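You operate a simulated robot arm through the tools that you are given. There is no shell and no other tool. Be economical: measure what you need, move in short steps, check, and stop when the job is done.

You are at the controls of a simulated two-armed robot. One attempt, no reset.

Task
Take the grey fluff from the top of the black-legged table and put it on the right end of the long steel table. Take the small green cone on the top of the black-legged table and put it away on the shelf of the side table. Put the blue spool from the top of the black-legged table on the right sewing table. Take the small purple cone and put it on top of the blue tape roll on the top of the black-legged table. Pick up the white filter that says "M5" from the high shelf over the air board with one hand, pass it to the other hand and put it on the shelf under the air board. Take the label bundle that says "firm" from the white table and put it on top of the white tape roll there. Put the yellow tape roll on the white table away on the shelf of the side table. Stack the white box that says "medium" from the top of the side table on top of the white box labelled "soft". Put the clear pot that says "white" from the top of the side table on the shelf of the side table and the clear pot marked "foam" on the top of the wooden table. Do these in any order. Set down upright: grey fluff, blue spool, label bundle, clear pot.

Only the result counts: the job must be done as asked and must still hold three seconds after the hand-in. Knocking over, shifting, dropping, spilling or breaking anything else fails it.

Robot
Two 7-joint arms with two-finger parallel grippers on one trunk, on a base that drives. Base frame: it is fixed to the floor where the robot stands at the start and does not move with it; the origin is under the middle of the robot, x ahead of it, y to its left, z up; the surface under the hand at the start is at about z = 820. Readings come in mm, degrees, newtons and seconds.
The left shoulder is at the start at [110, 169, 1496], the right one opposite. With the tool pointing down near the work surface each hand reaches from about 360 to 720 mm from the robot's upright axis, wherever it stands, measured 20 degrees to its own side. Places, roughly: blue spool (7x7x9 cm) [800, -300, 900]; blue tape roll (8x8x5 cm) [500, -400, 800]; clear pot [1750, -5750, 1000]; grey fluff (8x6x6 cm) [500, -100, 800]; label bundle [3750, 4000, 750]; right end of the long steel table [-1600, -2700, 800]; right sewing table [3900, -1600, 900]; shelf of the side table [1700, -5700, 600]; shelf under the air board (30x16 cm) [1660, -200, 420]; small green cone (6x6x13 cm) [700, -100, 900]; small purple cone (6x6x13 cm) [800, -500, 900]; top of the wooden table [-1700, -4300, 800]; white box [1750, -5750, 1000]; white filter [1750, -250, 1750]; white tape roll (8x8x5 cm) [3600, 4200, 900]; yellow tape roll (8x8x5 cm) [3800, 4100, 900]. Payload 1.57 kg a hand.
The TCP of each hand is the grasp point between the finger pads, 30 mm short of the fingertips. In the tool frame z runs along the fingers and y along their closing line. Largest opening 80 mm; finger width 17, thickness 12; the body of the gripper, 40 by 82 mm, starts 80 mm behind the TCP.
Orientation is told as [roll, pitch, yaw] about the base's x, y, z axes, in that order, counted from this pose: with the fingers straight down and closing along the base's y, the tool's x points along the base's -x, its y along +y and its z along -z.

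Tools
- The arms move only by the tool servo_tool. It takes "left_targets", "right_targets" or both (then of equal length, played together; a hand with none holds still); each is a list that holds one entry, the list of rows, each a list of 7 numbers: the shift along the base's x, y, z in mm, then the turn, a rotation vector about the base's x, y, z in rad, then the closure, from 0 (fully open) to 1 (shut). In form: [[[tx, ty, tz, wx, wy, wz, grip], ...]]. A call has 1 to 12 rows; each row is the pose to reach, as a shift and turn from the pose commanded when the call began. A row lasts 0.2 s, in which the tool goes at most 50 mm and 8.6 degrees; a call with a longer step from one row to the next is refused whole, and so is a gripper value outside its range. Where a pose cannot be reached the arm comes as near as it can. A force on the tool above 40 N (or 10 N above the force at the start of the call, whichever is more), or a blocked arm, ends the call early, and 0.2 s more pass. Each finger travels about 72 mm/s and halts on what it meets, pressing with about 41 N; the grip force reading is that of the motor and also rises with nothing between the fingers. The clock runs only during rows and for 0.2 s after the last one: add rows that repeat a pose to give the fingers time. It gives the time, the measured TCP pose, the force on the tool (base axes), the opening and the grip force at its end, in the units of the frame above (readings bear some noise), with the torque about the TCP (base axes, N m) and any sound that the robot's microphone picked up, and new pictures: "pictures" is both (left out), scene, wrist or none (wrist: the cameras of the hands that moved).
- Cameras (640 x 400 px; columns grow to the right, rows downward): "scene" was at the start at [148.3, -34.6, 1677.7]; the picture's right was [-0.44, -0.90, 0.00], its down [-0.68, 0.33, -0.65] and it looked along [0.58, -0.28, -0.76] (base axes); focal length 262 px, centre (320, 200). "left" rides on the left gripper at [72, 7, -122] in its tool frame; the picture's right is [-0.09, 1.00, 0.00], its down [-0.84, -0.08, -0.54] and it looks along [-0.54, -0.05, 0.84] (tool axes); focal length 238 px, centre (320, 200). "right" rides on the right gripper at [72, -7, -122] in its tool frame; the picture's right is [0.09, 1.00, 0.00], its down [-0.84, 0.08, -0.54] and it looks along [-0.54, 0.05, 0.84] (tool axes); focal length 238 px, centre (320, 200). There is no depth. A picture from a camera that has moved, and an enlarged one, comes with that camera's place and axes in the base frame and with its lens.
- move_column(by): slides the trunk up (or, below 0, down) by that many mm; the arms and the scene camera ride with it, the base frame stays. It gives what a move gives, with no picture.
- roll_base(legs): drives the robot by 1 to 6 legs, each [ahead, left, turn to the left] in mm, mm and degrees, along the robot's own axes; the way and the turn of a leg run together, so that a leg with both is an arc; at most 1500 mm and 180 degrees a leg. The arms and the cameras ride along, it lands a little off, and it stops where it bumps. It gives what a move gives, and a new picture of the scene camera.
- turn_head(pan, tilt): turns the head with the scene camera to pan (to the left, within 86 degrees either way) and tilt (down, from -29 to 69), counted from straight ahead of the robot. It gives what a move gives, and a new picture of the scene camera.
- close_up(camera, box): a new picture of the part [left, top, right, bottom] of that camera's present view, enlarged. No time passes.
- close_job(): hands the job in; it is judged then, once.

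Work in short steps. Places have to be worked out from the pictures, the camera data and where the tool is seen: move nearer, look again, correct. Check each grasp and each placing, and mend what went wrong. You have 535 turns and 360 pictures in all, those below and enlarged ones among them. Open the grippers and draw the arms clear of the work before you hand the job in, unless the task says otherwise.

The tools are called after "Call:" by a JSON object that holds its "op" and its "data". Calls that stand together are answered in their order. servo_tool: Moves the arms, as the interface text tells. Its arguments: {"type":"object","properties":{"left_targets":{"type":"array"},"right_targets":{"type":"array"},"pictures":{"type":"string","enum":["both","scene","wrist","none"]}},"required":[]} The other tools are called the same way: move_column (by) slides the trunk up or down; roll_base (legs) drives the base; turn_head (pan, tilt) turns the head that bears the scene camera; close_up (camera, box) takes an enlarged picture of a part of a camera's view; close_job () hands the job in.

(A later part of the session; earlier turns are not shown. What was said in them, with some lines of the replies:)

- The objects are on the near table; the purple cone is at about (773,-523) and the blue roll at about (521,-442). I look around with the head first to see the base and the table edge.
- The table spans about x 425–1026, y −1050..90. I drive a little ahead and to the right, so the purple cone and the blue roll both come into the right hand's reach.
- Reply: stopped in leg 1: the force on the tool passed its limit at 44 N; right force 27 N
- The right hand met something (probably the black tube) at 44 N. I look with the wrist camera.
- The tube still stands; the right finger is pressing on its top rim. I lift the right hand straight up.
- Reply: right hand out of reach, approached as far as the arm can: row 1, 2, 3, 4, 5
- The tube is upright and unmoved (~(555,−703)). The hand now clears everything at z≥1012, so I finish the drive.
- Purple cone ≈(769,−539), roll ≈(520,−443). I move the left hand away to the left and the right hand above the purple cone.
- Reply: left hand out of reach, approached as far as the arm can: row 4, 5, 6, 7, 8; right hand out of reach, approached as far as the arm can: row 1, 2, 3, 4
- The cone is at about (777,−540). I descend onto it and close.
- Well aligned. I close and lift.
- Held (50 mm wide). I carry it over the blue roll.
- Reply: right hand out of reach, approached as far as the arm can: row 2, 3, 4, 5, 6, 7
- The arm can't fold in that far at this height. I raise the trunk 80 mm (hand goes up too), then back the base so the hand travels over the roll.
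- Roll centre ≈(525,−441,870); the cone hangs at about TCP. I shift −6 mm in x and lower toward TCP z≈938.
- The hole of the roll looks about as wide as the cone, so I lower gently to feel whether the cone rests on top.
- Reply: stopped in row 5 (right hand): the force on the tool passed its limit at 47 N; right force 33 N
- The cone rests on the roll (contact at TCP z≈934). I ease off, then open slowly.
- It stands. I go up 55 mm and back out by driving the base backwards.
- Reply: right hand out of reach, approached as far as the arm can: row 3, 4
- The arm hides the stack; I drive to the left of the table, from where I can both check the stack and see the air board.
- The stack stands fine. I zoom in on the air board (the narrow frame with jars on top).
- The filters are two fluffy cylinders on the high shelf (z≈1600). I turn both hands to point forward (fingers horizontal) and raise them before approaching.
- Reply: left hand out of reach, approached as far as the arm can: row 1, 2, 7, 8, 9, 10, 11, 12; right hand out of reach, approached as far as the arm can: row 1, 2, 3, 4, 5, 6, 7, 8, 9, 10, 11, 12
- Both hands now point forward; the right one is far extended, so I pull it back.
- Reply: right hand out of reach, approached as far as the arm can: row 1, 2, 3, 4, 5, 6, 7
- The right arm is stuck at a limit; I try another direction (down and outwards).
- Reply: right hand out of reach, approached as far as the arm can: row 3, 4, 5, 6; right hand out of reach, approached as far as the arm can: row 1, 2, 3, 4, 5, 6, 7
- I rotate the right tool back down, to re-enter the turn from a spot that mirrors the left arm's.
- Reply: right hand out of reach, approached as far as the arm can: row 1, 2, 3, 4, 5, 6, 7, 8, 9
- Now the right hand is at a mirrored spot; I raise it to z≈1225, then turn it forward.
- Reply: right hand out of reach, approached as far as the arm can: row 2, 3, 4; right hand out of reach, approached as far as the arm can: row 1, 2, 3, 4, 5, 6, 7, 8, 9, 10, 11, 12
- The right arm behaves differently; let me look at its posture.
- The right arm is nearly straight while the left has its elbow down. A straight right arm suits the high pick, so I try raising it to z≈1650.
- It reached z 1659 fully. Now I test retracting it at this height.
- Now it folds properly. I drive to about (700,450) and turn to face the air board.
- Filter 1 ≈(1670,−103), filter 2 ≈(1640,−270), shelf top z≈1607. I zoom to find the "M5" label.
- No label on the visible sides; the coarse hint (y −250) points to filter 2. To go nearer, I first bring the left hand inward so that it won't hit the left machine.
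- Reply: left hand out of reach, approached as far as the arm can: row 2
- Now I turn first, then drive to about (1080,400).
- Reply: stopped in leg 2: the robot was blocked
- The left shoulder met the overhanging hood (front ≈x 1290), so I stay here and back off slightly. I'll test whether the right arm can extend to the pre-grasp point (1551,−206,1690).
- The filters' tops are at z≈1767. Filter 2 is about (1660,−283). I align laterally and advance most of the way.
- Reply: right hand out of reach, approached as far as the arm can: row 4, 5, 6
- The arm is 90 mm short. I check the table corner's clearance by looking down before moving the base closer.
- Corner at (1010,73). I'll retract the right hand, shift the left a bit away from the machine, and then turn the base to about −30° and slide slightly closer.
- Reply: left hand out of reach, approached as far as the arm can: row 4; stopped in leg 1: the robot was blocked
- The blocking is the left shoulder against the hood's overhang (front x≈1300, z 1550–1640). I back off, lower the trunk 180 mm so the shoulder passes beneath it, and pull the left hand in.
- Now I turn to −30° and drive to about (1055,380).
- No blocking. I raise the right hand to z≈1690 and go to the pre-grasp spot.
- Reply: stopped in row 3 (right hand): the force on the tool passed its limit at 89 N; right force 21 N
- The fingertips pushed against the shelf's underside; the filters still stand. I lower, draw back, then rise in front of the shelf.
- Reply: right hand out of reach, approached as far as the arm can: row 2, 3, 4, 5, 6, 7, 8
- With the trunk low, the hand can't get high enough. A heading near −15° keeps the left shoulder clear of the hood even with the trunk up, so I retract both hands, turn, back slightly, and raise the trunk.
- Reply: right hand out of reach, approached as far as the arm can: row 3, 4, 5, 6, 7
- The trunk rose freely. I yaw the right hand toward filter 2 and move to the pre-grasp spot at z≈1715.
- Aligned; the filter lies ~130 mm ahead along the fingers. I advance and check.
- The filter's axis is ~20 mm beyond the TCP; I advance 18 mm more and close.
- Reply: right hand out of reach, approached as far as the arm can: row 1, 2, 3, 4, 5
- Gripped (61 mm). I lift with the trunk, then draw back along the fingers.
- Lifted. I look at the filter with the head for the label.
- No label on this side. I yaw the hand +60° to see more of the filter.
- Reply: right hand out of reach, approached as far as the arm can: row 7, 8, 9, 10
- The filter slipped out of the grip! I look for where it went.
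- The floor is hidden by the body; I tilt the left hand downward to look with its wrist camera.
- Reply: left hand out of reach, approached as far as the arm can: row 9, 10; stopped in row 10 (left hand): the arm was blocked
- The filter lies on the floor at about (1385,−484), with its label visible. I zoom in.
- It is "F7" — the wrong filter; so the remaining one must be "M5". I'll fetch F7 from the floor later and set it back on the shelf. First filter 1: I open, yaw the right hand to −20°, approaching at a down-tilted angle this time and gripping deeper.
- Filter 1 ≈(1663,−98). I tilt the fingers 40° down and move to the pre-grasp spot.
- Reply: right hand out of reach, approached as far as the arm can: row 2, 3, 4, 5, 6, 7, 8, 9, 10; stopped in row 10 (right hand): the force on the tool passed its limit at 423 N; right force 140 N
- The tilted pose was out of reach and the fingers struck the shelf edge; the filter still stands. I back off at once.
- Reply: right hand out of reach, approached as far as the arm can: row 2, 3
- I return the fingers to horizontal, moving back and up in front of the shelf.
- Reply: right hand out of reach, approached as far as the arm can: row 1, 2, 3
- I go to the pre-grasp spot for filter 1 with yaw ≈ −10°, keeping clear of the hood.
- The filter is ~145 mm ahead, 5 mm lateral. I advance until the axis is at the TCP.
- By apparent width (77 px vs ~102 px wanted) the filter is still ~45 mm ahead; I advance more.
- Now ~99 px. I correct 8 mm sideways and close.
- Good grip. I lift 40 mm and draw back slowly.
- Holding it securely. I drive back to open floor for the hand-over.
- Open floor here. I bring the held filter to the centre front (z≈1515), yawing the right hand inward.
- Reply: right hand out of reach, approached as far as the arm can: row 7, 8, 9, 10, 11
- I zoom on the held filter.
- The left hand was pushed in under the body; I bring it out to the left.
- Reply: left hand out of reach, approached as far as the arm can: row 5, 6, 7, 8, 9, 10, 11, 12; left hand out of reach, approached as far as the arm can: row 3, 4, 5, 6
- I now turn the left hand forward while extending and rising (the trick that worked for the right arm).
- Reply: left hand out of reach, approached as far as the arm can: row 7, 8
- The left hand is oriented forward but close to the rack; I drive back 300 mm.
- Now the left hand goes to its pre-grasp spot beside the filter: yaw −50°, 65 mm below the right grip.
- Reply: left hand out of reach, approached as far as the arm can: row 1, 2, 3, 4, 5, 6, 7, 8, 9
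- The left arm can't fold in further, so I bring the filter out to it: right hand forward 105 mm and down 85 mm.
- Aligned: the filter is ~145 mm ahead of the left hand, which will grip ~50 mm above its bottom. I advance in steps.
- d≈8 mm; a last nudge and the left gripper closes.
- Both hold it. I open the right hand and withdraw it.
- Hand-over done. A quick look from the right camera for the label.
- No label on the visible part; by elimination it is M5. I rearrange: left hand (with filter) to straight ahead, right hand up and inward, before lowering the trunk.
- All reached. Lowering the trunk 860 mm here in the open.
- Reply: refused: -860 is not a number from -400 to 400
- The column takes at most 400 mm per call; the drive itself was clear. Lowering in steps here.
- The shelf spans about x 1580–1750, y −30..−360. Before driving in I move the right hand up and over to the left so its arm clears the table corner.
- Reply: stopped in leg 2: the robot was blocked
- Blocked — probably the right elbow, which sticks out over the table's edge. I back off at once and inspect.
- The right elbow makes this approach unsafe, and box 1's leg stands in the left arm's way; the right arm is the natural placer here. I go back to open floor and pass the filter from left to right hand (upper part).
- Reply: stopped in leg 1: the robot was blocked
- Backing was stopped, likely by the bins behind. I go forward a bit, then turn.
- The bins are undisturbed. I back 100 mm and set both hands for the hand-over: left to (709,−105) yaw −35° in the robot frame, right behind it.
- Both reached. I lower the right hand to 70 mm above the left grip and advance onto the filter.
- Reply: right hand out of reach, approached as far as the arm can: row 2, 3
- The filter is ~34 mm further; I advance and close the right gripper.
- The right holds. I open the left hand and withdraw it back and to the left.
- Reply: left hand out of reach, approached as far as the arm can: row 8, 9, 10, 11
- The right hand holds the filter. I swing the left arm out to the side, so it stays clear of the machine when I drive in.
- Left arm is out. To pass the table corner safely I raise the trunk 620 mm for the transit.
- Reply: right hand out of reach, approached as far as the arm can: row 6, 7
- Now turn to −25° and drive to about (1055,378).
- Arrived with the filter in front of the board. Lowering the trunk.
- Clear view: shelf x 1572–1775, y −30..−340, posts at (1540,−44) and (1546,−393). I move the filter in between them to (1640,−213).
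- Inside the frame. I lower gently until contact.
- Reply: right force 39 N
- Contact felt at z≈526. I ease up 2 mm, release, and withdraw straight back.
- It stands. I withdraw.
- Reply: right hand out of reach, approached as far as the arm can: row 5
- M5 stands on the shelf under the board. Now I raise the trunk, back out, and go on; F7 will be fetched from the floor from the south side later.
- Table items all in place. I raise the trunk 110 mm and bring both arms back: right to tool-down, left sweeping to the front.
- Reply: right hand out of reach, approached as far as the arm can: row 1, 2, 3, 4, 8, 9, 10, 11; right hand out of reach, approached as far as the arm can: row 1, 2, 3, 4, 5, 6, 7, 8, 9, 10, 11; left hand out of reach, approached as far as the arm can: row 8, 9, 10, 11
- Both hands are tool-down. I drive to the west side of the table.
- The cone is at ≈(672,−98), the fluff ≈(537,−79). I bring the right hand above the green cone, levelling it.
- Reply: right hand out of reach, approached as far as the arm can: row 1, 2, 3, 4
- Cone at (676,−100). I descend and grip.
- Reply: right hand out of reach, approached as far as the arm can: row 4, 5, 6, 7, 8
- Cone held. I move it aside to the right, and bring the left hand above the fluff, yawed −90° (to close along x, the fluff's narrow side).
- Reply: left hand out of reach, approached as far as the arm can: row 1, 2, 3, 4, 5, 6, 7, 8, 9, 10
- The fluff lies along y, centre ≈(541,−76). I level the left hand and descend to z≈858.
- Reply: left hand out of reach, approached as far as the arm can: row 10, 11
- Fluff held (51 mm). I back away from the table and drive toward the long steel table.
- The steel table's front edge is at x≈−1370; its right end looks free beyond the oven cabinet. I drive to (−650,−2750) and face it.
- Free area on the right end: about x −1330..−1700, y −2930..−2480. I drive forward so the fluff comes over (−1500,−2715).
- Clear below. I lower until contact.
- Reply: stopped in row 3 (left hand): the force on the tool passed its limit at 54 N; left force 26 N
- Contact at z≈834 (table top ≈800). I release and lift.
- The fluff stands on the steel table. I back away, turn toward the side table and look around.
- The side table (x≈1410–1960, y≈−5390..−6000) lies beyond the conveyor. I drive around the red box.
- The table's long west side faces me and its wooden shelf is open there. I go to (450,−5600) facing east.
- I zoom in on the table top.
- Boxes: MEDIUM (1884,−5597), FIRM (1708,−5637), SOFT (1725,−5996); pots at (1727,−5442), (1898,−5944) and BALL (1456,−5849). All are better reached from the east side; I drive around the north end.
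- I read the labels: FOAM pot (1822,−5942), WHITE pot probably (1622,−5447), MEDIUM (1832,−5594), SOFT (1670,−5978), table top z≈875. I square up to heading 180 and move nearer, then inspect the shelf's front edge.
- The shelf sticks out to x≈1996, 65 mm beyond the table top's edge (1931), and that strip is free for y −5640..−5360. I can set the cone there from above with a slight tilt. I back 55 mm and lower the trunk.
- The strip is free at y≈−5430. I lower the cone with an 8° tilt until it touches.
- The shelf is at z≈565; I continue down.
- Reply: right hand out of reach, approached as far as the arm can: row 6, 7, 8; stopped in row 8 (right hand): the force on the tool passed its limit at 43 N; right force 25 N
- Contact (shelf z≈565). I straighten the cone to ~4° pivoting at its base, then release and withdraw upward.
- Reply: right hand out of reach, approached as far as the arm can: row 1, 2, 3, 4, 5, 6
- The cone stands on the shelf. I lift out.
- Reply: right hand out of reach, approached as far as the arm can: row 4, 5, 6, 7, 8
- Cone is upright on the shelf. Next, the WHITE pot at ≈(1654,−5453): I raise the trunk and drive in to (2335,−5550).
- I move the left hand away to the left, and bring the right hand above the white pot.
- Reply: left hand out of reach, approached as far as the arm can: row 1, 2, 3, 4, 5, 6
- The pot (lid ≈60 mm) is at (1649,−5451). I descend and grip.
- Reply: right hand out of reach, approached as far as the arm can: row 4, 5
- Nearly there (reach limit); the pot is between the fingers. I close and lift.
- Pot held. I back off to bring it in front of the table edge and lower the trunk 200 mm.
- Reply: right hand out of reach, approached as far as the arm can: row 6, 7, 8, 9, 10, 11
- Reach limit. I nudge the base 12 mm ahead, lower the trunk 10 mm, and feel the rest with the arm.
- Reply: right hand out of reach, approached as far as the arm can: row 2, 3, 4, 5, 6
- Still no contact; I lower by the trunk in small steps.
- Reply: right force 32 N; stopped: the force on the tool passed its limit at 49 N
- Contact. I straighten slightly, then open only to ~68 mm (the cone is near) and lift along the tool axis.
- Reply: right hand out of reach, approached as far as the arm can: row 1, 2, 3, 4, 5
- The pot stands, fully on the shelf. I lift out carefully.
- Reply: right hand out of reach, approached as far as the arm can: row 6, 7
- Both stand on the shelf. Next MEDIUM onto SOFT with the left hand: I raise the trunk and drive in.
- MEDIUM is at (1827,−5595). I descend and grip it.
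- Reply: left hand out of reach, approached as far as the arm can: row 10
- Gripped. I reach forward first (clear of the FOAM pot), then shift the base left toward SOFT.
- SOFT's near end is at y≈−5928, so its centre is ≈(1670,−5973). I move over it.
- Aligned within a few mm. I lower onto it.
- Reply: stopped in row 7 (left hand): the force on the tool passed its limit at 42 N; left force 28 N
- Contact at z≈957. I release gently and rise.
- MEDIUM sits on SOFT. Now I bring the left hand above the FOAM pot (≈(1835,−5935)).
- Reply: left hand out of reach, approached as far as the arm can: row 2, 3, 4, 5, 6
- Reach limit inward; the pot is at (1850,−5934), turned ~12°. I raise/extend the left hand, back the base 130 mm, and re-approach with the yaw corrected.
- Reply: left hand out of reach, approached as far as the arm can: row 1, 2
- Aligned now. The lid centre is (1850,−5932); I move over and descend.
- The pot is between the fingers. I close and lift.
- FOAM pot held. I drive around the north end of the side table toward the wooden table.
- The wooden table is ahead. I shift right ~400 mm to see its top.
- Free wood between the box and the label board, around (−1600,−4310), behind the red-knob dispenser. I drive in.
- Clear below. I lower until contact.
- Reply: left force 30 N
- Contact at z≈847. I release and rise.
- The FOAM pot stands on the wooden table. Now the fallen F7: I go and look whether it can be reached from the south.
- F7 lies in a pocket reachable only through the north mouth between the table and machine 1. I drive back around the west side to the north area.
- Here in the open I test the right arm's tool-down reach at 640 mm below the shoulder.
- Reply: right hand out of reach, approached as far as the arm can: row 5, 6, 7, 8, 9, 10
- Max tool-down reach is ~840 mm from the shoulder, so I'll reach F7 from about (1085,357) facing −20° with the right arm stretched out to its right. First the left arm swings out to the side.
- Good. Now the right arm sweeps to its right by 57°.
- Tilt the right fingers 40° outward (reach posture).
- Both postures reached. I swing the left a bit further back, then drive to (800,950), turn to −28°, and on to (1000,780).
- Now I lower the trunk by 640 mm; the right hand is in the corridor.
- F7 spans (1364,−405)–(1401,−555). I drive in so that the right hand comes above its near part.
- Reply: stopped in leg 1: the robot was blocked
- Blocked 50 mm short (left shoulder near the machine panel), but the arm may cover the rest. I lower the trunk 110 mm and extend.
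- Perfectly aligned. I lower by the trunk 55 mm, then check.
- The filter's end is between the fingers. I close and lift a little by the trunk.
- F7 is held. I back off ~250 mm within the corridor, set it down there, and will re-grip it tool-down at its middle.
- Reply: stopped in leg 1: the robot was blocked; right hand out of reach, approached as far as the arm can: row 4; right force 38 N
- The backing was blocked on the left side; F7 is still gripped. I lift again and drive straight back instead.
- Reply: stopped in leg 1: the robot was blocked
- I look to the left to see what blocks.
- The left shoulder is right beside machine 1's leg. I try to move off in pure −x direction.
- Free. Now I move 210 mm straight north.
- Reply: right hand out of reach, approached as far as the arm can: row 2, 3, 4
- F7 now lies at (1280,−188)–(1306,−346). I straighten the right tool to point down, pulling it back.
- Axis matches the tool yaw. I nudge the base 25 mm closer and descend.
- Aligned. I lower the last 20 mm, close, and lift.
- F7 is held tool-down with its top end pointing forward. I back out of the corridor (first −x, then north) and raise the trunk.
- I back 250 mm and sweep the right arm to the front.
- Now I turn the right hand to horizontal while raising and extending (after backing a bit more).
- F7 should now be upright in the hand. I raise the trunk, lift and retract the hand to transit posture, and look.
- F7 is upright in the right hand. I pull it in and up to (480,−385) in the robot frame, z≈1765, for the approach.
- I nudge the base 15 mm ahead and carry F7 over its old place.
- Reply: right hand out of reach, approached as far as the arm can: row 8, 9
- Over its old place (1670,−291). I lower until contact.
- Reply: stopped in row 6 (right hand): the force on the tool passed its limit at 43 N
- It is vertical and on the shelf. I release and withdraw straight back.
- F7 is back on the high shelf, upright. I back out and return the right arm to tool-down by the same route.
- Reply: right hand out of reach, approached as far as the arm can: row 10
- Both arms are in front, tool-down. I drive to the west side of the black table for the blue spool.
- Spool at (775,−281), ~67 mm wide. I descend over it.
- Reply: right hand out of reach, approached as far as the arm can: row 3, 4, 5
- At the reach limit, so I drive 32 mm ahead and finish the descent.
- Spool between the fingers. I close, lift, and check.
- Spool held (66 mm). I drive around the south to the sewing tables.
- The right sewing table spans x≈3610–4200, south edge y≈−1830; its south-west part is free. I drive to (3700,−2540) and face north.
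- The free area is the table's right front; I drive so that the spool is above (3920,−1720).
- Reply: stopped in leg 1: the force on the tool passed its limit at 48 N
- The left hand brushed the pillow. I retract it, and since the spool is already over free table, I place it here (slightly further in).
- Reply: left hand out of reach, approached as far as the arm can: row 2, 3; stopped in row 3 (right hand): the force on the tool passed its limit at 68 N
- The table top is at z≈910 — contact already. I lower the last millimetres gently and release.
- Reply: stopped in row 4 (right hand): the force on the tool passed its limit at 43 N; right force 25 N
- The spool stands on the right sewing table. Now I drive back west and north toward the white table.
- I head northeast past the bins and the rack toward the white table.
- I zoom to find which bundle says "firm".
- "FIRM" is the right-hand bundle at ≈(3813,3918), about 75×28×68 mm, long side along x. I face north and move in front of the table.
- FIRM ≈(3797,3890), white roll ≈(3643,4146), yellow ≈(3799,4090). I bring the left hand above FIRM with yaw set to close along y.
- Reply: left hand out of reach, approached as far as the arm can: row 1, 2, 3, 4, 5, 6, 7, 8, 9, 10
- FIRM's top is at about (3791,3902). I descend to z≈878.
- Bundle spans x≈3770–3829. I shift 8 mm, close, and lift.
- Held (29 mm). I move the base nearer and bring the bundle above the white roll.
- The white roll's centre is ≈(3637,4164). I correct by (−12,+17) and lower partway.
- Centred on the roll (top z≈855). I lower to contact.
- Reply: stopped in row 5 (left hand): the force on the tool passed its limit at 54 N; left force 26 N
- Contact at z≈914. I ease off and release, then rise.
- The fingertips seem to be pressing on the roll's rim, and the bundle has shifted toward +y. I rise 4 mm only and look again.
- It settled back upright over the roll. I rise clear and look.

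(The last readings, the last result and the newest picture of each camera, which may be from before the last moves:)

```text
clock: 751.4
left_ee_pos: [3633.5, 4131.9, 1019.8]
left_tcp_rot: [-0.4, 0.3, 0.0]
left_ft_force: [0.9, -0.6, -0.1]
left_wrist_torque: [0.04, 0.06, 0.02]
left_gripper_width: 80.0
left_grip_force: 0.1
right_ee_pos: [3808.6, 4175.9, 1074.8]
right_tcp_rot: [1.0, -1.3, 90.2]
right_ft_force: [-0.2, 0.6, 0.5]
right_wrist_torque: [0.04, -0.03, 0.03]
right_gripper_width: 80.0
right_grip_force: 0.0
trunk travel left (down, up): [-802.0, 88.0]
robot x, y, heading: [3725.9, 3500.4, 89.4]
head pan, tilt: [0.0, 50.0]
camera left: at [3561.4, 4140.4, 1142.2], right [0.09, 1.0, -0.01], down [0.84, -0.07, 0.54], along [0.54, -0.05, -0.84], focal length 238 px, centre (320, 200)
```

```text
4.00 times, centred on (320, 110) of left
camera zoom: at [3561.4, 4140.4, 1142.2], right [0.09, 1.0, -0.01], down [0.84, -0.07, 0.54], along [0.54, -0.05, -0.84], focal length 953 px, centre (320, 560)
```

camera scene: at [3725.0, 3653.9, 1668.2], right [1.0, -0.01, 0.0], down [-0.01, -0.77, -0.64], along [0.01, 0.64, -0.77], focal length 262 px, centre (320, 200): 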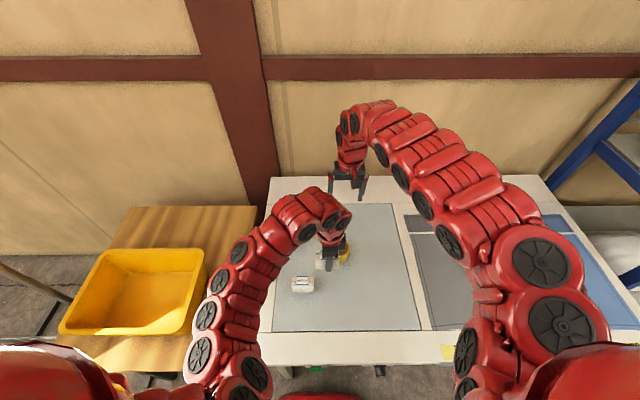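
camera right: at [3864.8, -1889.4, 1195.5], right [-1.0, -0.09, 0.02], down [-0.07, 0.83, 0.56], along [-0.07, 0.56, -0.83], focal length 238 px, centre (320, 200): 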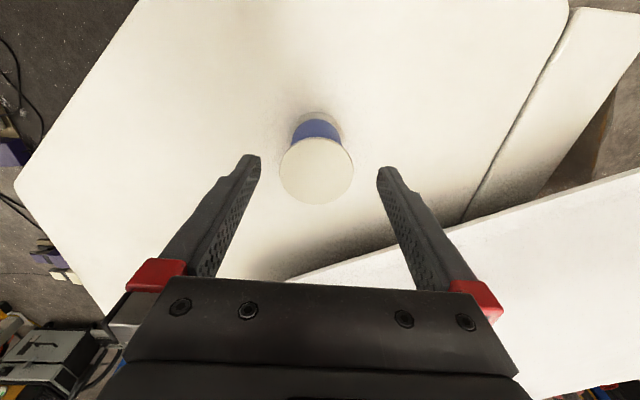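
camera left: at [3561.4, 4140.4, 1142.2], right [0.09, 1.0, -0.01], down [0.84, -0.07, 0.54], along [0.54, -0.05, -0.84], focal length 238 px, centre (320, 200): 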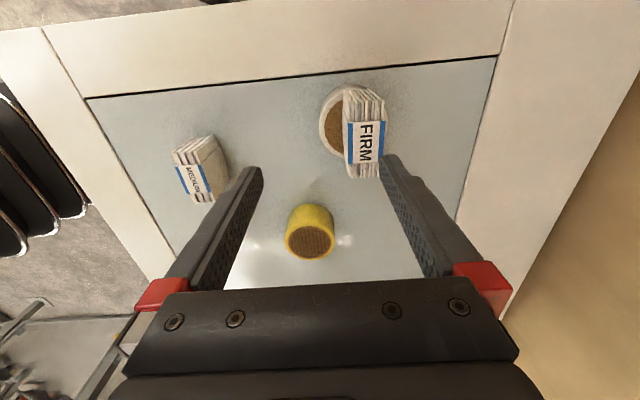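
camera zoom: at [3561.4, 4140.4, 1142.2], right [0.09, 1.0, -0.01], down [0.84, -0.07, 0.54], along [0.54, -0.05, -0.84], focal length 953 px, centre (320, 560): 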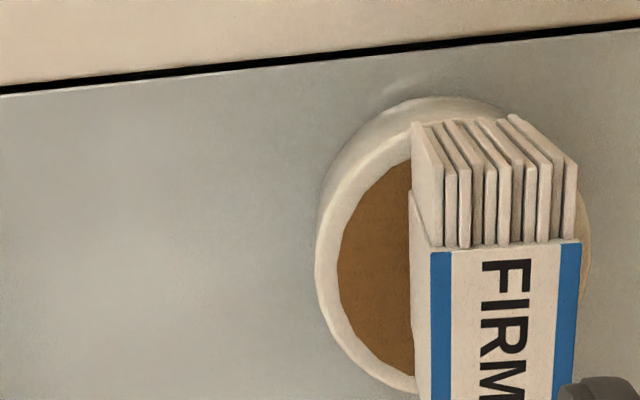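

The bundle stands upright, centred on the white roll. Now the yellow roll with the right hand (≈(3801,4102)); I level the hand and move above it.

Call:
{"op": "servo_tool", "data": {"right_targets": [[[-4, -25, -10, -0.01, -0.01, 0, 0], [-8, -50, -30, -0.021, -0.019, 0, 0], [-8, -74, -60, -0.021, -0.019, 0, 0], [-8, -74, -100, -0.021, -0.019, 0, 0], [-8, -74, -100, -0.021, -0.019, 0, 0]]], "pictures": "wrist"}}

```text
clock: 752.6
left_ee_pos: [3633.1, 4134.6, 1018.6]
left_tcp_rot: [-0.3, 0.3, -0.1]
left_ft_force: [0.0, -0.8, 0.5]
left_wrist_torque: [-0.02, -0.04, 0.0]
left_gripper_width: 80.2
left_grip_force: 0.0
right_ee_pos: [3796.9, 4103.7, 974.4]
right_tcp_rot: [0.0, 0.2, 90.3]
right_ft_force: [0.0, 0.4, -0.7]
right_wrist_torque: [0.02, -0.04, 0.01]
right_gripper_width: 80.0
right_grip_force: 0.1
right hand out of reach, approached as far as the arm can: row 2, 3
trunk travel left (down, up): [-802.0, 88.0]
robot x, y, heading: [3726.5, 3498.1, 89.5]
head pan, tilt: [0.0, 50.0]
camera right: at [3803.6, 4032.6, 1095.7], right [-1.0, -0.1, 0.0], down [-0.08, 0.84, 0.54], along [-0.05, 0.54, -0.84], focal length 238 px, centre (320, 200)
```

right: 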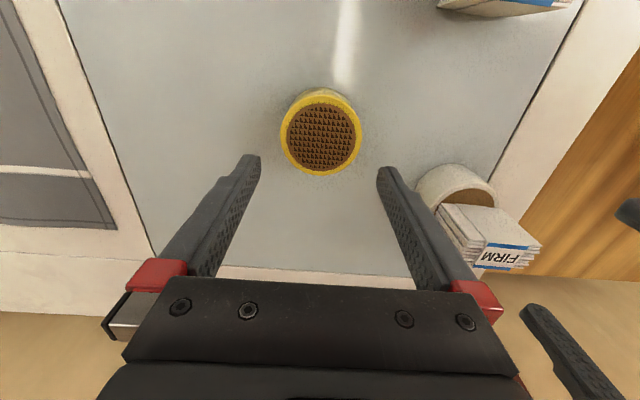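

Aligned within ~1 mm (roll ≈75 mm, opening 80 mm). I descend slowly.

Call:
{"op": "servo_tool", "data": {"right_targets": [[[0, -1, -25, 0, 0, 0, 0], [0, -1, -50, 0, 0, 0, 0], [0, -1, -60, 0, 0, 0, 0], [0, -1, -66, 0, 0, 0, 0], [0, -1, -72, 0, 0, 0, 0], [0, -1, -78, 0, 0, 0, 0], [0, -1, -86, 0, 0, 0, 0], [0, -1, -94, 0, 0, 0, 0], [0, -1, -102, 0, 0, 0, 0], [0, -1, -108, 0, 0, 0, 0]]], "pictures": "wrist"}}

```text
clock: 754.8
left_ee_pos: [3632.5, 4131.6, 1020.5]
left_tcp_rot: [-0.2, 0.2, -0.1]
left_ft_force: [-0.6, 0.2, 0.5]
left_wrist_torque: [0.03, 0.01, 0.01]
left_gripper_width: 80.1
left_grip_force: 0.0
right_ee_pos: [3801.4, 4101.3, 869.4]
right_tcp_rot: [0.0, -0.2, 90.3]
right_ft_force: [-0.2, -0.7, 19.3]
right_wrist_torque: [-0.19, 0.2, 0.19]
right_gripper_width: 79.9
right_grip_force: 0.1
trunk travel left (down, up): [-802.0, 88.0]
robot x, y, heading: [3726.5, 3500.3, 89.4]
head pan, tilt: [0.0, 50.0]
camera right: at [3808.2, 4029.1, 991.2], right [-1.0, -0.1, 0.0], down [-0.08, 0.83, 0.55], along [-0.05, 0.54, -0.84], focal length 238 px, centre (320, 200)
```

right: 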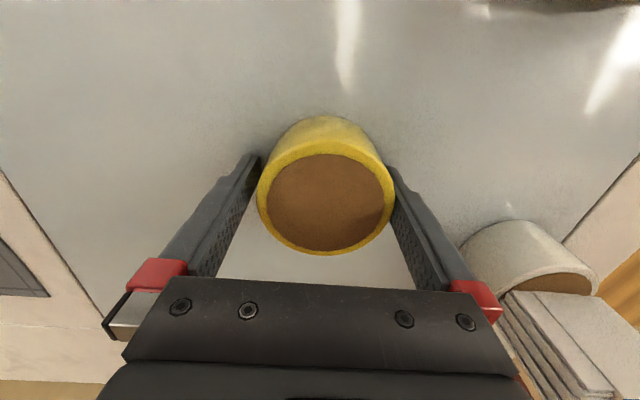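

The fingers straddle the roll, tips at the table. I rise 3 mm, close and lift.

Call:
{"op": "servo_tool", "data": {"right_targets": [[[0, 0, 5, 0, 0, 0, 0], [0, 0, 5, 0, 0, 0, 0.5], [0, 0, 5, 0, 0, 0, 1], [0, 0, 5, 0, 0, 0, 1], [0, 0, 40, 0, 0, 0, 1], [0, 0, 85, 0, 0, 0, 1], [0, 0, 130, 0, 0, 0, 1], [0, 0, 150, 0, 0, 0, 1]]], "pictures": "wrist"}}

```text
clock: 756.6
left_ee_pos: [3631.5, 4134.0, 1018.6]
left_tcp_rot: [-0.3, 0.2, -0.1]
left_ft_force: [-0.6, -0.4, 1.4]
left_wrist_torque: [-0.01, 0.02, 0.02]
left_gripper_width: 79.9
left_grip_force: 0.1
right_ee_pos: [3797.4, 4118.9, 1009.8]
right_tcp_rot: [-0.2, 0.1, 90.2]
right_ft_force: [0.3, -0.6, -0.3]
right_wrist_torque: [-0.03, -0.04, 0.0]
right_gripper_width: 72.2
right_grip_force: 40.9
right hand out of reach, approached as far as the arm can: row 6, 7, 8
trunk travel left (down, up): [-802.0, 88.0]
robot x, y, heading: [3724.0, 3495.3, 89.4]
head pan, tilt: [0.0, 50.0]
camera right: at [3804.3, 4048.7, 1131.4], right [-1.0, -0.1, 0.0], down [-0.08, 0.84, 0.54], along [-0.05, 0.54, -0.84], focal length 238 px, centre (320, 200)
```

right: 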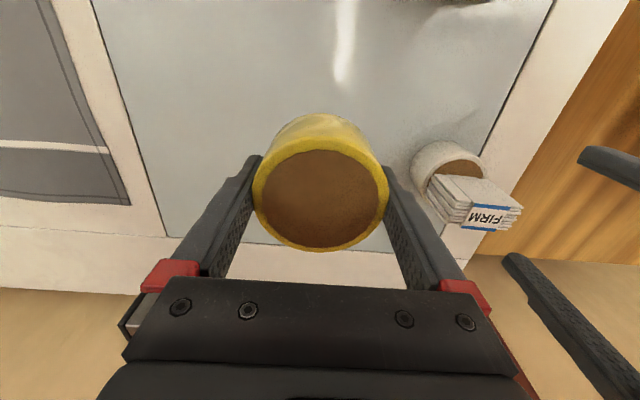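

Yellow roll held (72 mm). I back away and check the bundle with the head camera.

Call:
{"op": "roll_base", "data": {"legs": [[-450, 0, 0]]}}

Call:
{"op": "close_up", "data": {"camera": "scene", "box": [240, 60, 400, 160]}}

```text
clock: 759.4
left_ee_pos: [3635.6, 3681.4, 1018.1]
left_tcp_rot: [-0.3, 0.2, -0.9]
left_ft_force: [0.1, -0.4, -0.2]
left_wrist_torque: [0.0, 0.0, 0.0]
left_gripper_width: 80.0
left_grip_force: 0.2
right_ee_pos: [3799.9, 3666.3, 1010.0]
right_tcp_rot: [0.0, 0.1, 89.4]
right_ft_force: [0.4, 1.0, -0.6]
right_wrist_torque: [0.02, -0.02, 0.04]
right_gripper_width: 72.1
right_grip_force: 40.6
trunk travel left (down, up): [-802.0, 88.0]
robot x, y, heading: [3716.5, 3044.2, 88.6]
head pan, tilt: [0.0, 50.0]
camera scene: at [3718.7, 3201.7, 1668.0], right [1.0, -0.02, 0.0], down [-0.02, -0.77, -0.64], along [0.02, 0.64, -0.77], focal length 262 px, centre (320, 200)
```

scene: 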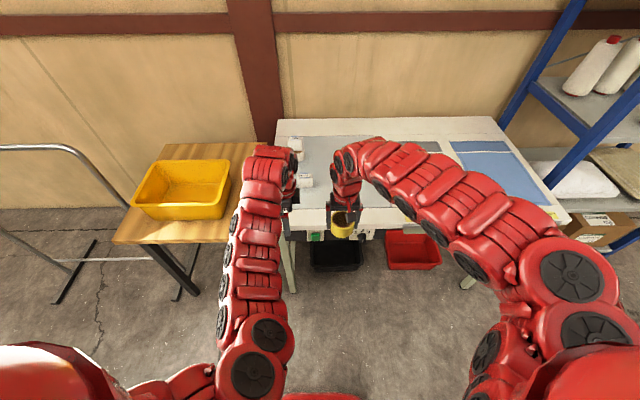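

```text
4.00 times, centred on (320, 110) of scene
camera zoom: at [3718.7, 3201.7, 1668.0], right [1.0, -0.02, 0.0], down [-0.02, -0.77, -0.64], along [0.02, 0.64, -0.77], focal length 1049 px, centre (320, 560)
```

zoom: 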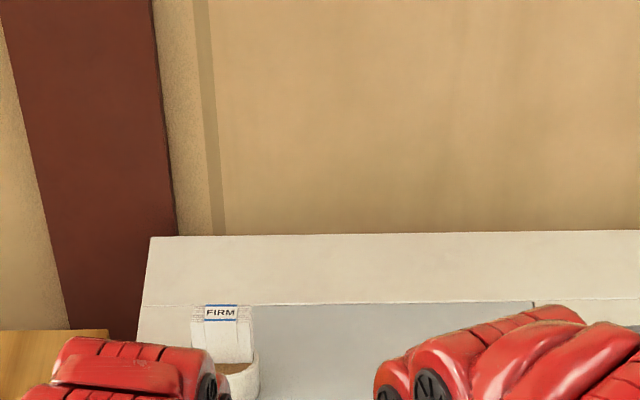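

The bundle stands upright on the white roll. I drive the long way back toward the side table with the yellow roll.

Call:
{"op": "roll_base", "data": {"legs": [[-572, 1333, 0], [-572, 1333, 0], [-1050, 300, 0], [-794, 1186, 0], [-1356, 184, 0], [-1350, 0, 0]]}}

```text
clock: 776.6
left_ee_pos: [811.8, 2065.7, 1021.0]
left_tcp_rot: [-0.2, 0.2, -6.1]
left_ft_force: [1.5, -1.3, -0.7]
left_wrist_torque: [0.03, 0.05, 0.02]
left_gripper_width: 80.1
left_grip_force: 0.1
right_ee_pos: [974.7, 2034.7, 1010.9]
right_tcp_rot: [0.0, -0.1, 84.2]
right_ft_force: [-0.3, 0.8, -0.7]
right_wrist_torque: [0.03, 0.07, 0.02]
right_gripper_width: 71.8
right_grip_force: 41.1
trunk travel left (down, up): [-802.0, 88.0]
robot x, y, heading: [830.4, 1422.6, 83.0]
head pan, tilt: [0.0, 50.0]
stopped in leg 3: the robot was blocked; the commanded pose is now the measured one
camera scene: at [852.7, 1577.5, 1668.3], right [0.99, -0.12, 0.0], down [-0.09, -0.76, -0.64], along [0.07, 0.64, -0.77], focal length 262 px, centre (320, 200)
```

scene: 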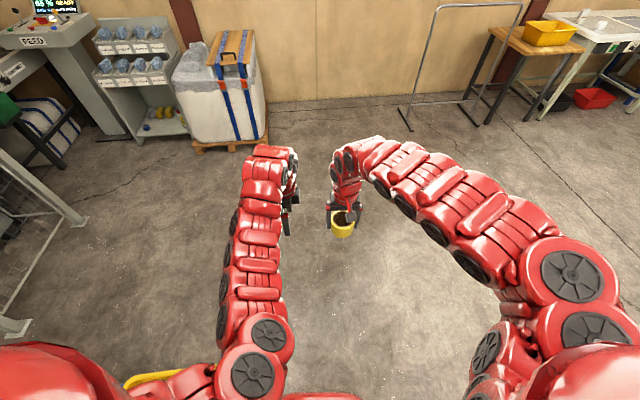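

The robot touched the yellow bin's side; I move off to the right first, then continue.

Call:
{"op": "roll_base", "data": {"legs": [[0, -140, 0], [-622, -16, 6], [-687, 1199, 0], [-1400, 320, 0], [-1350, 0, 0]]}}

```text
clock: 800.9
left_ee_pos: [-632.7, -2093.2, 1019.4]
left_tcp_rot: [-0.3, 0.2, 2.3]
left_ft_force: [-0.2, 0.4, 0.3]
left_wrist_torque: [0.0, 0.03, -0.02]
left_gripper_width: 80.0
left_grip_force: 0.0
right_ee_pos: [-466.6, -2101.0, 1009.2]
right_tcp_rot: [-0.1, 0.1, 92.6]
right_ft_force: [0.6, -0.7, -0.7]
right_wrist_torque: [0.0, 0.0, 0.0]
right_gripper_width: 71.9
right_grip_force: 41.0
trunk travel left (down, up): [-802.0, 88.0]
robot x, y, heading: [-516.1, -2727.7, 91.6]
head pan, tilt: [0.0, 50.0]
camera scene: at [-523.5, -2568.3, 1668.0], right [1.0, 0.03, 0.0], down [0.02, -0.77, -0.64], along [-0.02, 0.64, -0.77], focal length 262 px, centre (320, 200)
```

scene: 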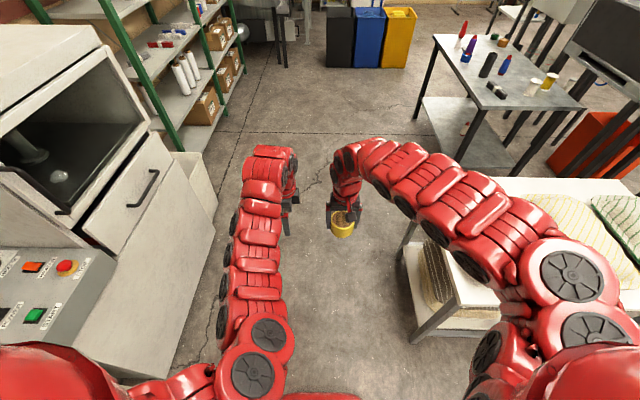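

Call:
{"op": "roll_base", "data": {"legs": [[-1020, 70, 0], [-1020, 50, 0], [0, 0, -91.6], [1450, 0, 0], [1450, 0, 0], [400, 0, 0]]}}

```text
clock: 830.8
left_ee_pos: [3401.8, -4734.1, 1019.4]
left_tcp_rot: [-0.3, 0.3, -90.8]
left_ft_force: [0.1, -0.5, 0.4]
left_wrist_torque: [0.01, 0.01, 0.01]
left_gripper_width: 80.0
left_grip_force: 0.1
right_ee_pos: [3384.7, -4899.8, 1009.3]
right_tcp_rot: [0.0, 0.0, -0.5]
right_ft_force: [0.1, -0.1, -1.4]
right_wrist_torque: [0.0, 0.02, -0.02]
right_gripper_width: 71.9
right_grip_force: 41.1
trunk travel left (down, up): [-802.0, 88.0]
robot x, y, heading: [2763.0, -4816.3, -1.0]
head pan, tilt: [0.0, 50.0]
camera scene: at [2919.6, -4820.1, 1668.2], right [-0.02, -1.0, 0.0], down [-0.77, 0.02, -0.64], along [0.64, -0.02, -0.77], focal length 262 px, centre (320, 200)
```

scene: 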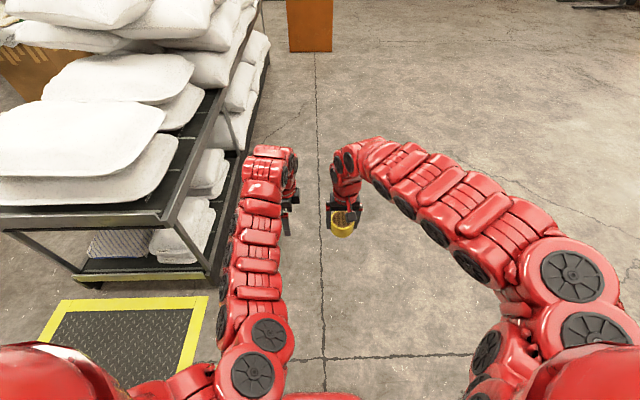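

I turn to face west, strafe to y≈−5880, and move up to the side table.

Call:
{"op": "roll_base", "data": {"legs": [[0, 0, -179], [0, 1067, 0]]}}

```text
clock: 843.7
left_ee_pos: [2088.2, -5973.2, 1018.0]
left_tcp_rot: [-0.3, 0.1, 88.1]
left_ft_force: [-0.5, 0.5, -0.5]
left_wrist_torque: [0.0, -0.01, -0.03]
left_gripper_width: 80.0
left_grip_force: 0.0
right_ee_pos: [2108.2, -5807.8, 1009.6]
right_tcp_rot: [0.0, 0.1, 178.4]
right_ft_force: [0.5, -0.3, -1.0]
right_wrist_torque: [-0.02, 0.04, 0.01]
right_gripper_width: 72.0
right_grip_force: 40.7
trunk travel left (down, up): [-802.0, 88.0]
robot x, y, heading: [2728.3, -5899.6, 177.5]
head pan, tilt: [0.0, 50.0]
camera scene: at [2567.8, -5896.3, 1668.1], right [0.04, 1.0, 0.0], down [0.77, -0.03, -0.64], along [-0.64, 0.03, -0.77], focal length 262 px, centre (320, 200)
```

scene: 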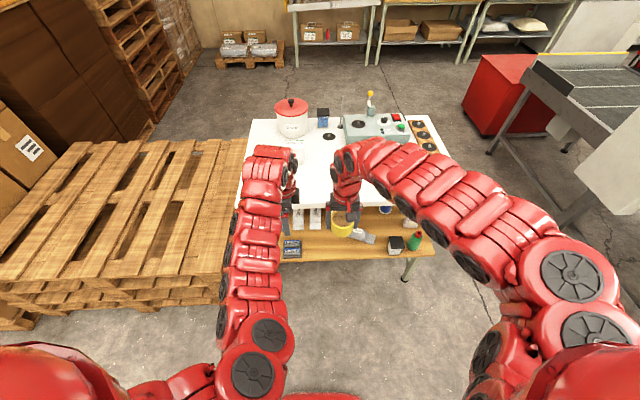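

I square the heading, advance so the roll is in front of the table edge, and pull the left hand back.

Call:
{"op": "servo_tool", "data": {"left_targets": [[[40, -20, 0, 0, 0, 0, 0], [80, -40, -10, 0, 0, 0, 0], [120, -60, -20, 0, 0, 0, 0], [130, -80, -20, 0, 0, 0, 0]]], "pictures": "none"}}

Call:
{"op": "roll_base", "data": {"legs": [[112, 0, 2.3]]}}

```text
clock: 844.7
left_ee_pos: [2212.7, -6018.5, 985.7]
left_tcp_rot: [-0.1, 0.1, 88.1]
left_ft_force: [0.3, -0.1, 0.7]
left_wrist_torque: [0.01, 0.0, 0.01]
left_gripper_width: 79.8
left_grip_force: 0.0
left hand out of reach, approached as far as the arm can: row 1, 2, 3, 4
right_ee_pos: [2108.0, -5806.7, 1008.9]
right_tcp_rot: [0.1, 0.0, 178.4]
right_ft_force: [0.3, 0.6, -0.4]
right_wrist_torque: [0.01, 0.0, 0.03]
right_gripper_width: 71.8
right_grip_force: 40.7
trunk travel left (down, up): [-802.0, 88.0]
robot x, y, heading: [2725.3, -5904.0, 177.6]
head pan, tilt: [0.0, 50.0]
```

```text
clock: 846.0
left_ee_pos: [2102.9, -6036.6, 985.6]
left_tcp_rot: [-0.1, 0.0, 90.2]
left_ft_force: [-0.7, 0.4, -1.1]
left_wrist_torque: [-0.01, -0.03, 0.01]
left_gripper_width: 80.0
left_grip_force: 0.1
right_ee_pos: [1990.0, -5830.6, 1009.8]
right_tcp_rot: [0.0, -0.1, -179.2]
right_ft_force: [-0.3, 0.1, -0.6]
right_wrist_torque: [0.02, 0.01, 0.03]
right_gripper_width: 71.7
right_grip_force: 40.5
trunk travel left (down, up): [-802.0, 88.0]
robot x, y, heading: [2609.8, -5900.9, 179.9]
head pan, tilt: [0.0, 50.0]
camera scene: at [2454.1, -5900.3, 1668.2], right [0.0, 1.0, 0.0], down [0.77, 0.0, -0.64], along [-0.64, 0.0, -0.77], focal length 262 px, centre (320, 200)
```

scene: 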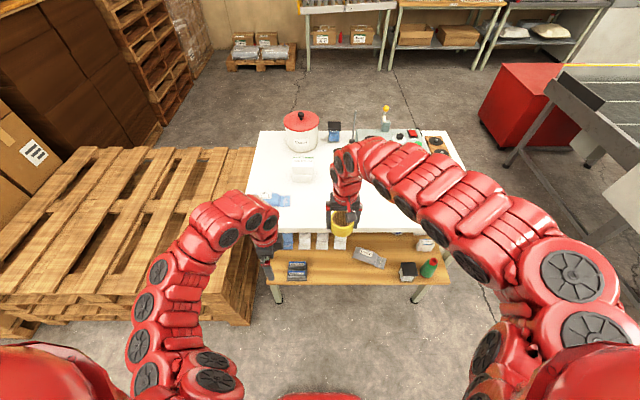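

The spot (1962,−5835) on the shelf is free. I lower the trunk 260 mm.

Call:
{"op": "move_column", "data": {"by": -260}}

Call:
{"op": "servo_tool", "data": {"right_targets": [[[-4, -2, -25, 0, 0.035, 0, 1], [-8, -4, -50, 0, 0.07, 0, 1], [-12, -5, -75, 0, 0.105, 0, 1], [-16, -5, -100, 0, 0.14, 0, 1], [-20, -5, -118, 0, 0.14, 0, 1], [-20, -5, -126, 0, 0.14, 0, 1], [-20, -5, -132, 0, 0.14, 0, 1], [-20, -5, -138, 0, 0.14, 0, 1]]], "pictures": "wrist"}}

```text
clock: 848.6
left_ee_pos: [2103.0, -6036.0, 724.9]
left_tcp_rot: [-0.2, 0.1, 90.5]
left_ft_force: [0.1, -0.7, -0.4]
left_wrist_torque: [-0.02, -0.01, 0.0]
left_gripper_width: 80.0
left_grip_force: 0.1
right_ee_pos: [1989.0, -5830.8, 748.7]
right_tcp_rot: [0.0, 0.0, -179.2]
right_ft_force: [-0.4, 0.9, -1.1]
right_wrist_torque: [-0.02, 0.02, 0.04]
right_gripper_width: 71.9
right_grip_force: 40.8
trunk travel left (down, up): [-542.0, 348.0]
robot x, y, heading: [2611.6, -5897.7, 180.0]
head pan, tilt: [0.0, 50.0]
```

```text
clock: 850.4
left_ee_pos: [2101.2, -6035.8, 725.0]
left_tcp_rot: [-0.2, 0.1, 90.4]
left_ft_force: [0.8, 0.4, -1.1]
left_wrist_torque: [0.0, 0.02, -0.03]
left_gripper_width: 80.2
left_grip_force: 0.1
right_ee_pos: [1970.4, -5834.8, 611.3]
right_tcp_rot: [0.0, -7.9, -179.2]
right_ft_force: [-0.3, 0.2, -1.1]
right_wrist_torque: [-0.01, -0.01, 0.02]
right_gripper_width: 72.0
right_grip_force: 40.9
trunk travel left (down, up): [-542.0, 348.0]
robot x, y, heading: [2610.4, -5900.7, 179.8]
head pan, tilt: [0.0, 50.0]
camera right: at [2056.9, -5826.6, 722.0], right [0.1, -0.99, -0.02], down [-0.75, -0.09, 0.65], along [-0.65, -0.06, -0.76], focal length 238 px, centre (320, 200)
```

right: 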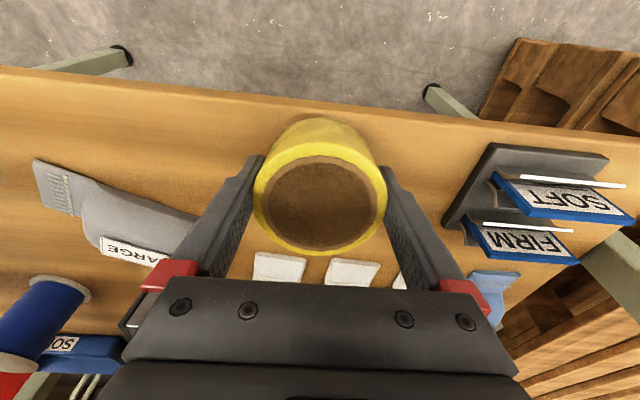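

Call:
{"op": "servo_tool", "data": {"right_targets": [[[0, 0, -4, 0, 0, 0, 1], [0, 0, -8, 0, 0, 0, 1], [0, 0, -12, 0, 0, 0, 1], [0, 0, -16, 0, 0, 0, 1], [0, 0, -20, 0, 0, 0, 1], [0, 0, -24, 0, 0, 0, 1]]], "pictures": "none"}}

```text
clock: 851.8
left_ee_pos: [2104.8, -6036.9, 726.9]
left_tcp_rot: [0.0, 0.1, 90.4]
left_ft_force: [-0.3, -0.8, 1.3]
left_wrist_torque: [0.0, 0.0, 0.0]
left_gripper_width: 80.2
left_grip_force: 0.1
right_ee_pos: [1968.5, -5834.9, 590.4]
right_tcp_rot: [-0.2, -8.6, -179.2]
right_ft_force: [-3.3, 1.3, 38.5]
right_wrist_torque: [-0.49, -0.67, -0.1]
right_gripper_width: 71.6
right_grip_force: 40.6
trunk travel left (down, up): [-542.0, 348.0]
robot x, y, heading: [2609.5, -5902.4, 179.9]
head pan, tilt: [0.0, 50.0]
```

Contact. I level the roll (untilt ~7° while easing up) and release.

Call:
{"op": "servo_tool", "data": {"right_targets": [[[-1, 0, 3, 0, -0.04, 0, 1], [-2, 0, 4, 0, -0.08, 0, 1], [-3, 0, 4, 0, -0.11, 0, 1], [-3, 0, 4, 0, -0.11, 0, 0.3], [-3, 0, 4, 0, -0.11, 0, 0], [-3, 0, 4, 0, -0.11, 0, 0]]], "pictures": "wrist"}}

```text
clock: 853.2
left_ee_pos: [2101.9, -6037.0, 724.7]
left_tcp_rot: [-0.2, 0.0, 90.4]
left_ft_force: [-0.5, -0.6, 0.1]
left_wrist_torque: [0.0, 0.01, -0.01]
left_gripper_width: 80.0
left_grip_force: 0.0
right_ee_pos: [1966.0, -5835.6, 589.9]
right_tcp_rot: [-0.1, -1.6, -179.2]
right_ft_force: [-0.9, 0.3, 0.1]
right_wrist_torque: [-0.06, -0.04, -0.04]
right_gripper_width: 79.9
right_grip_force: 0.1
trunk travel left (down, up): [-542.0, 348.0]
robot x, y, heading: [2611.0, -5893.1, 179.8]
head pan, tilt: [0.0, 50.0]
camera right: at [2041.6, -5827.4, 710.4], right [0.11, -0.99, 0.0], down [-0.82, -0.09, 0.57], along [-0.56, -0.06, -0.82], focal length 238 px, centre (320, 200)
```

right: 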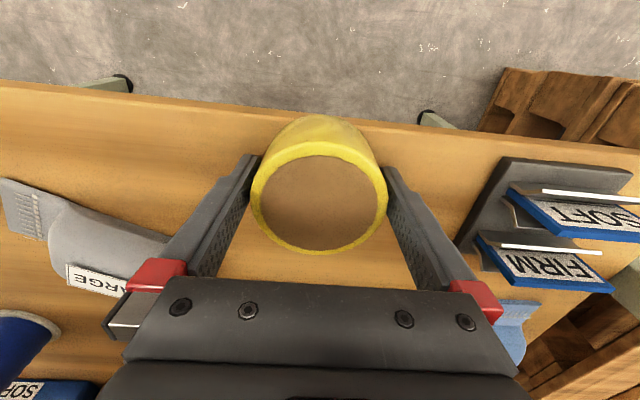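

The roll rests on the shelf (small overhang, centre well inside). I lift out.

Call:
{"op": "servo_tool", "data": {"right_targets": [[[0, 0, 20, 0, 0, 0, 0], [1, 0, 45, 0, 0, 0, 0], [5, 0, 85, 0, 0, 0, 0], [12, 0, 130, 0, 0, 0, 0], [20, 0, 175, 0, 0, 0, 0], [30, 0, 220, 0, 0, 0, 0], [40, 0, 265, 0, 0, 0, 0]]], "pictures": "wrist"}}

```text
clock: 854.3
left_ee_pos: [2100.6, -6034.2, 724.7]
left_tcp_rot: [-0.2, 0.2, 90.3]
left_ft_force: [0.1, 0.2, 0.6]
left_wrist_torque: [-0.01, 0.08, 0.0]
left_gripper_width: 80.2
left_grip_force: 0.1
right_ee_pos: [1963.6, -5829.4, 728.3]
right_tcp_rot: [2.8, -0.2, 174.9]
right_ft_force: [-22.2, 0.7, -38.4]
right_wrist_torque: [0.05, -4.27, -0.26]
right_gripper_width: 80.1
right_grip_force: 0.1
right hand out of reach, approached as far as the arm can: row 4, 5
trunk travel left (down, up): [-542.0, 348.0]
robot x, y, heading: [2611.8, -5896.3, 180.0]
head pan, tilt: [0.0, 50.0]
stopped in row 5 (right hand): the force on the tool passed its limit at 150 N (the readings are from after the stop); the commanded pose is now the measured one
camera right: at [2035.7, -5823.9, 849.7], right [0.0, -1.0, 0.05], down [-0.84, 0.02, 0.55], along [-0.55, -0.04, -0.83], focal length 238 px, centre (320, 200)
```

right: 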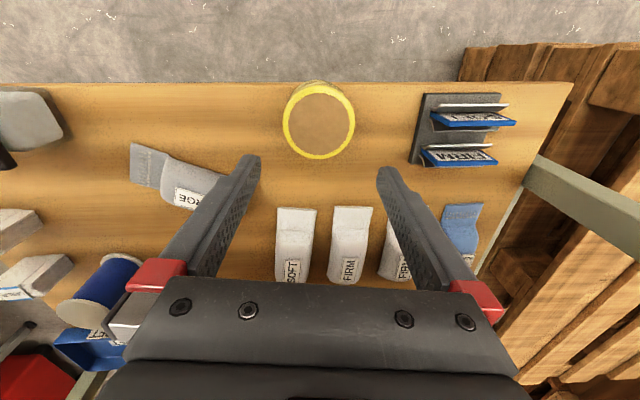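

The wrist caught under the table's edge. I lower, move away east, then rise.

Call:
{"op": "servo_tool", "data": {"right_targets": [[[2, 0, -10, 0, 0, 0, 0], [20, 0, -14, 0, 0, 0, 0], [50, 0, -10, 0, 0, 0, 0], [75, 0, 10, 0, 0, 0.08, 0], [80, 0, 50, 0, 0, 0.08, 0]]], "pictures": "none"}}

Call:
{"op": "move_column", "data": {"by": 260}}

Call:
{"op": "roll_base", "data": {"legs": [[-250, 0, 0]]}}

```text
clock: 855.5
left_ee_pos: [2103.0, -6036.0, 724.8]
left_tcp_rot: [-0.1, 0.1, 90.3]
left_ft_force: [0.4, -0.5, -1.0]
left_wrist_torque: [0.05, 0.03, -0.04]
left_gripper_width: 80.0
left_grip_force: 0.0
right_ee_pos: [1982.5, -5839.3, 767.7]
right_tcp_rot: [2.7, -0.4, 179.5]
right_ft_force: [-0.4, 0.2, -0.2]
right_wrist_torque: [0.0, 0.01, 0.02]
right_gripper_width: 80.0
right_grip_force: 0.0
right hand out of reach, approached as far as the arm can: row 3, 4, 5
trunk travel left (down, up): [-542.0, 348.0]
robot x, y, heading: [2615.3, -5895.9, 179.8]
head pan, tilt: [0.0, 50.0]
```

```text
clock: 858.2
left_ee_pos: [2101.2, -6035.6, 984.5]
left_tcp_rot: [-0.2, 0.2, 90.3]
left_ft_force: [0.1, 0.0, 0.0]
left_wrist_torque: [0.03, 0.0, 0.01]
left_gripper_width: 80.0
left_grip_force: 0.0
right_ee_pos: [1982.6, -5838.9, 1027.6]
right_tcp_rot: [2.7, -0.4, 179.6]
right_ft_force: [1.4, -0.3, 0.2]
right_wrist_torque: [-0.01, -0.03, -0.01]
right_gripper_width: 80.0
right_grip_force: 0.0
trunk travel left (down, up): [-802.0, 88.0]
robot x, y, heading: [2608.8, -5898.6, 179.6]
head pan, tilt: [0.0, 50.0]
```

```text
clock: 860.0
left_ee_pos: [2349.2, -6038.6, 985.0]
left_tcp_rot: [-0.2, 0.1, 90.7]
left_ft_force: [-0.2, -0.4, 0.3]
left_wrist_torque: [0.01, 0.02, 0.0]
left_gripper_width: 80.0
left_grip_force: 0.1
right_ee_pos: [2228.1, -5843.1, 1027.6]
right_tcp_rot: [2.7, -0.3, 179.9]
right_ft_force: [0.2, 0.5, -1.0]
right_wrist_torque: [0.0, 0.02, 0.02]
right_gripper_width: 80.0
right_grip_force: 0.0
trunk travel left (down, up): [-802.0, 88.0]
robot x, y, heading: [2859.5, -5899.2, -179.8]
head pan, tilt: [0.0, 50.0]
camera scene: at [2699.4, -5901.0, 1668.0], right [0.0, 1.0, 0.0], down [0.77, 0.0, -0.64], along [-0.64, 0.0, -0.77], focal length 262 px, centre (320, 200)
```

scene: 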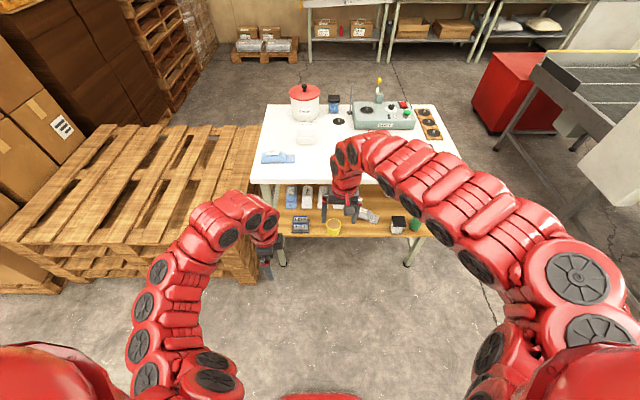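

Free now. I verify the whole side table after that bump.

Call:
{"op": "close_up", "data": {"camera": "scene", "box": [240, 70, 464, 210]}}

Call:
{"op": "close_up", "data": {"camera": "scene", "box": [260, 170, 452, 290]}}

```text
2.86 times, centred on (352, 140) of scene
camera zoom: at [2699.4, -5901.0, 1668.0], right [0.0, 1.0, 0.0], down [0.77, 0.0, -0.64], along [-0.64, 0.0, -0.77], focal length 750 px, centre (229, 371)
```

zoom: 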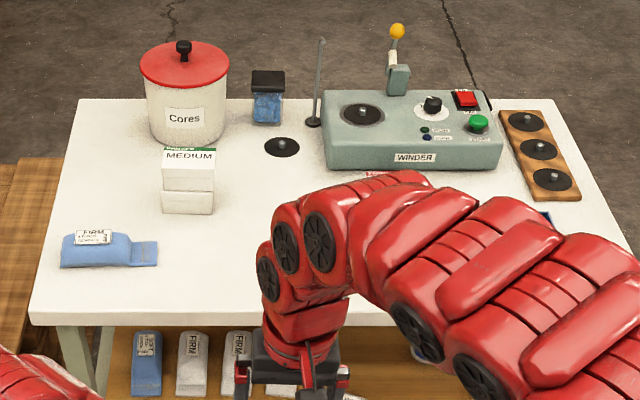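

```text
3.33 times, centred on (356, 230) of scene
camera zoom: at [2699.4, -5901.0, 1668.0], right [0.0, 1.0, 0.0], down [0.77, 0.0, -0.64], along [-0.64, 0.0, -0.77], focal length 874 px, centre (200, 100)
```

zoom: 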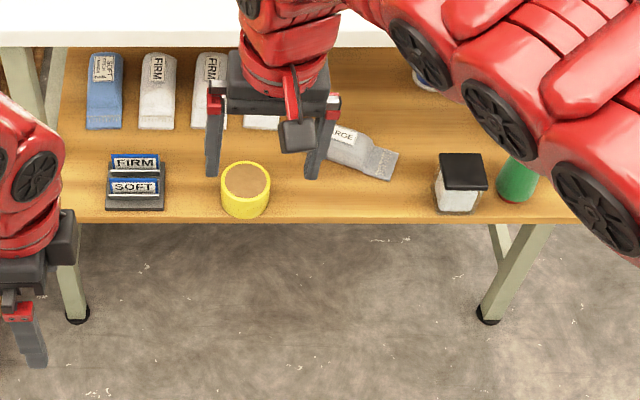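

All placements look right: MEDIUM on SOFT, and the cone, WHITE pot and yellow roll on the shelf. The grippers are open and clear of the work, so I hand in.

Call:
{"op": "close_job", "data": {}}

```text
The job is handed in.
```

All ten moves were made and handed in, but the run was not clean. I first took the wrong filter, F7, from the high shelf and dropped it on the floor. I picked it up and stood it back upright on the high shelf, as near its old spot as I could judge.

I never saw the "M5" label or the "white" label on that pot; I chose both by elimination. The M5 filter was passed right to left and then back to the right hand, which placed it.

The arm or base also bumped the black tube, the high shelf, the pillow on the sewing table, the side table's edge and the yellow bin. Where I looked afterwards, nothing appeared to have moved.
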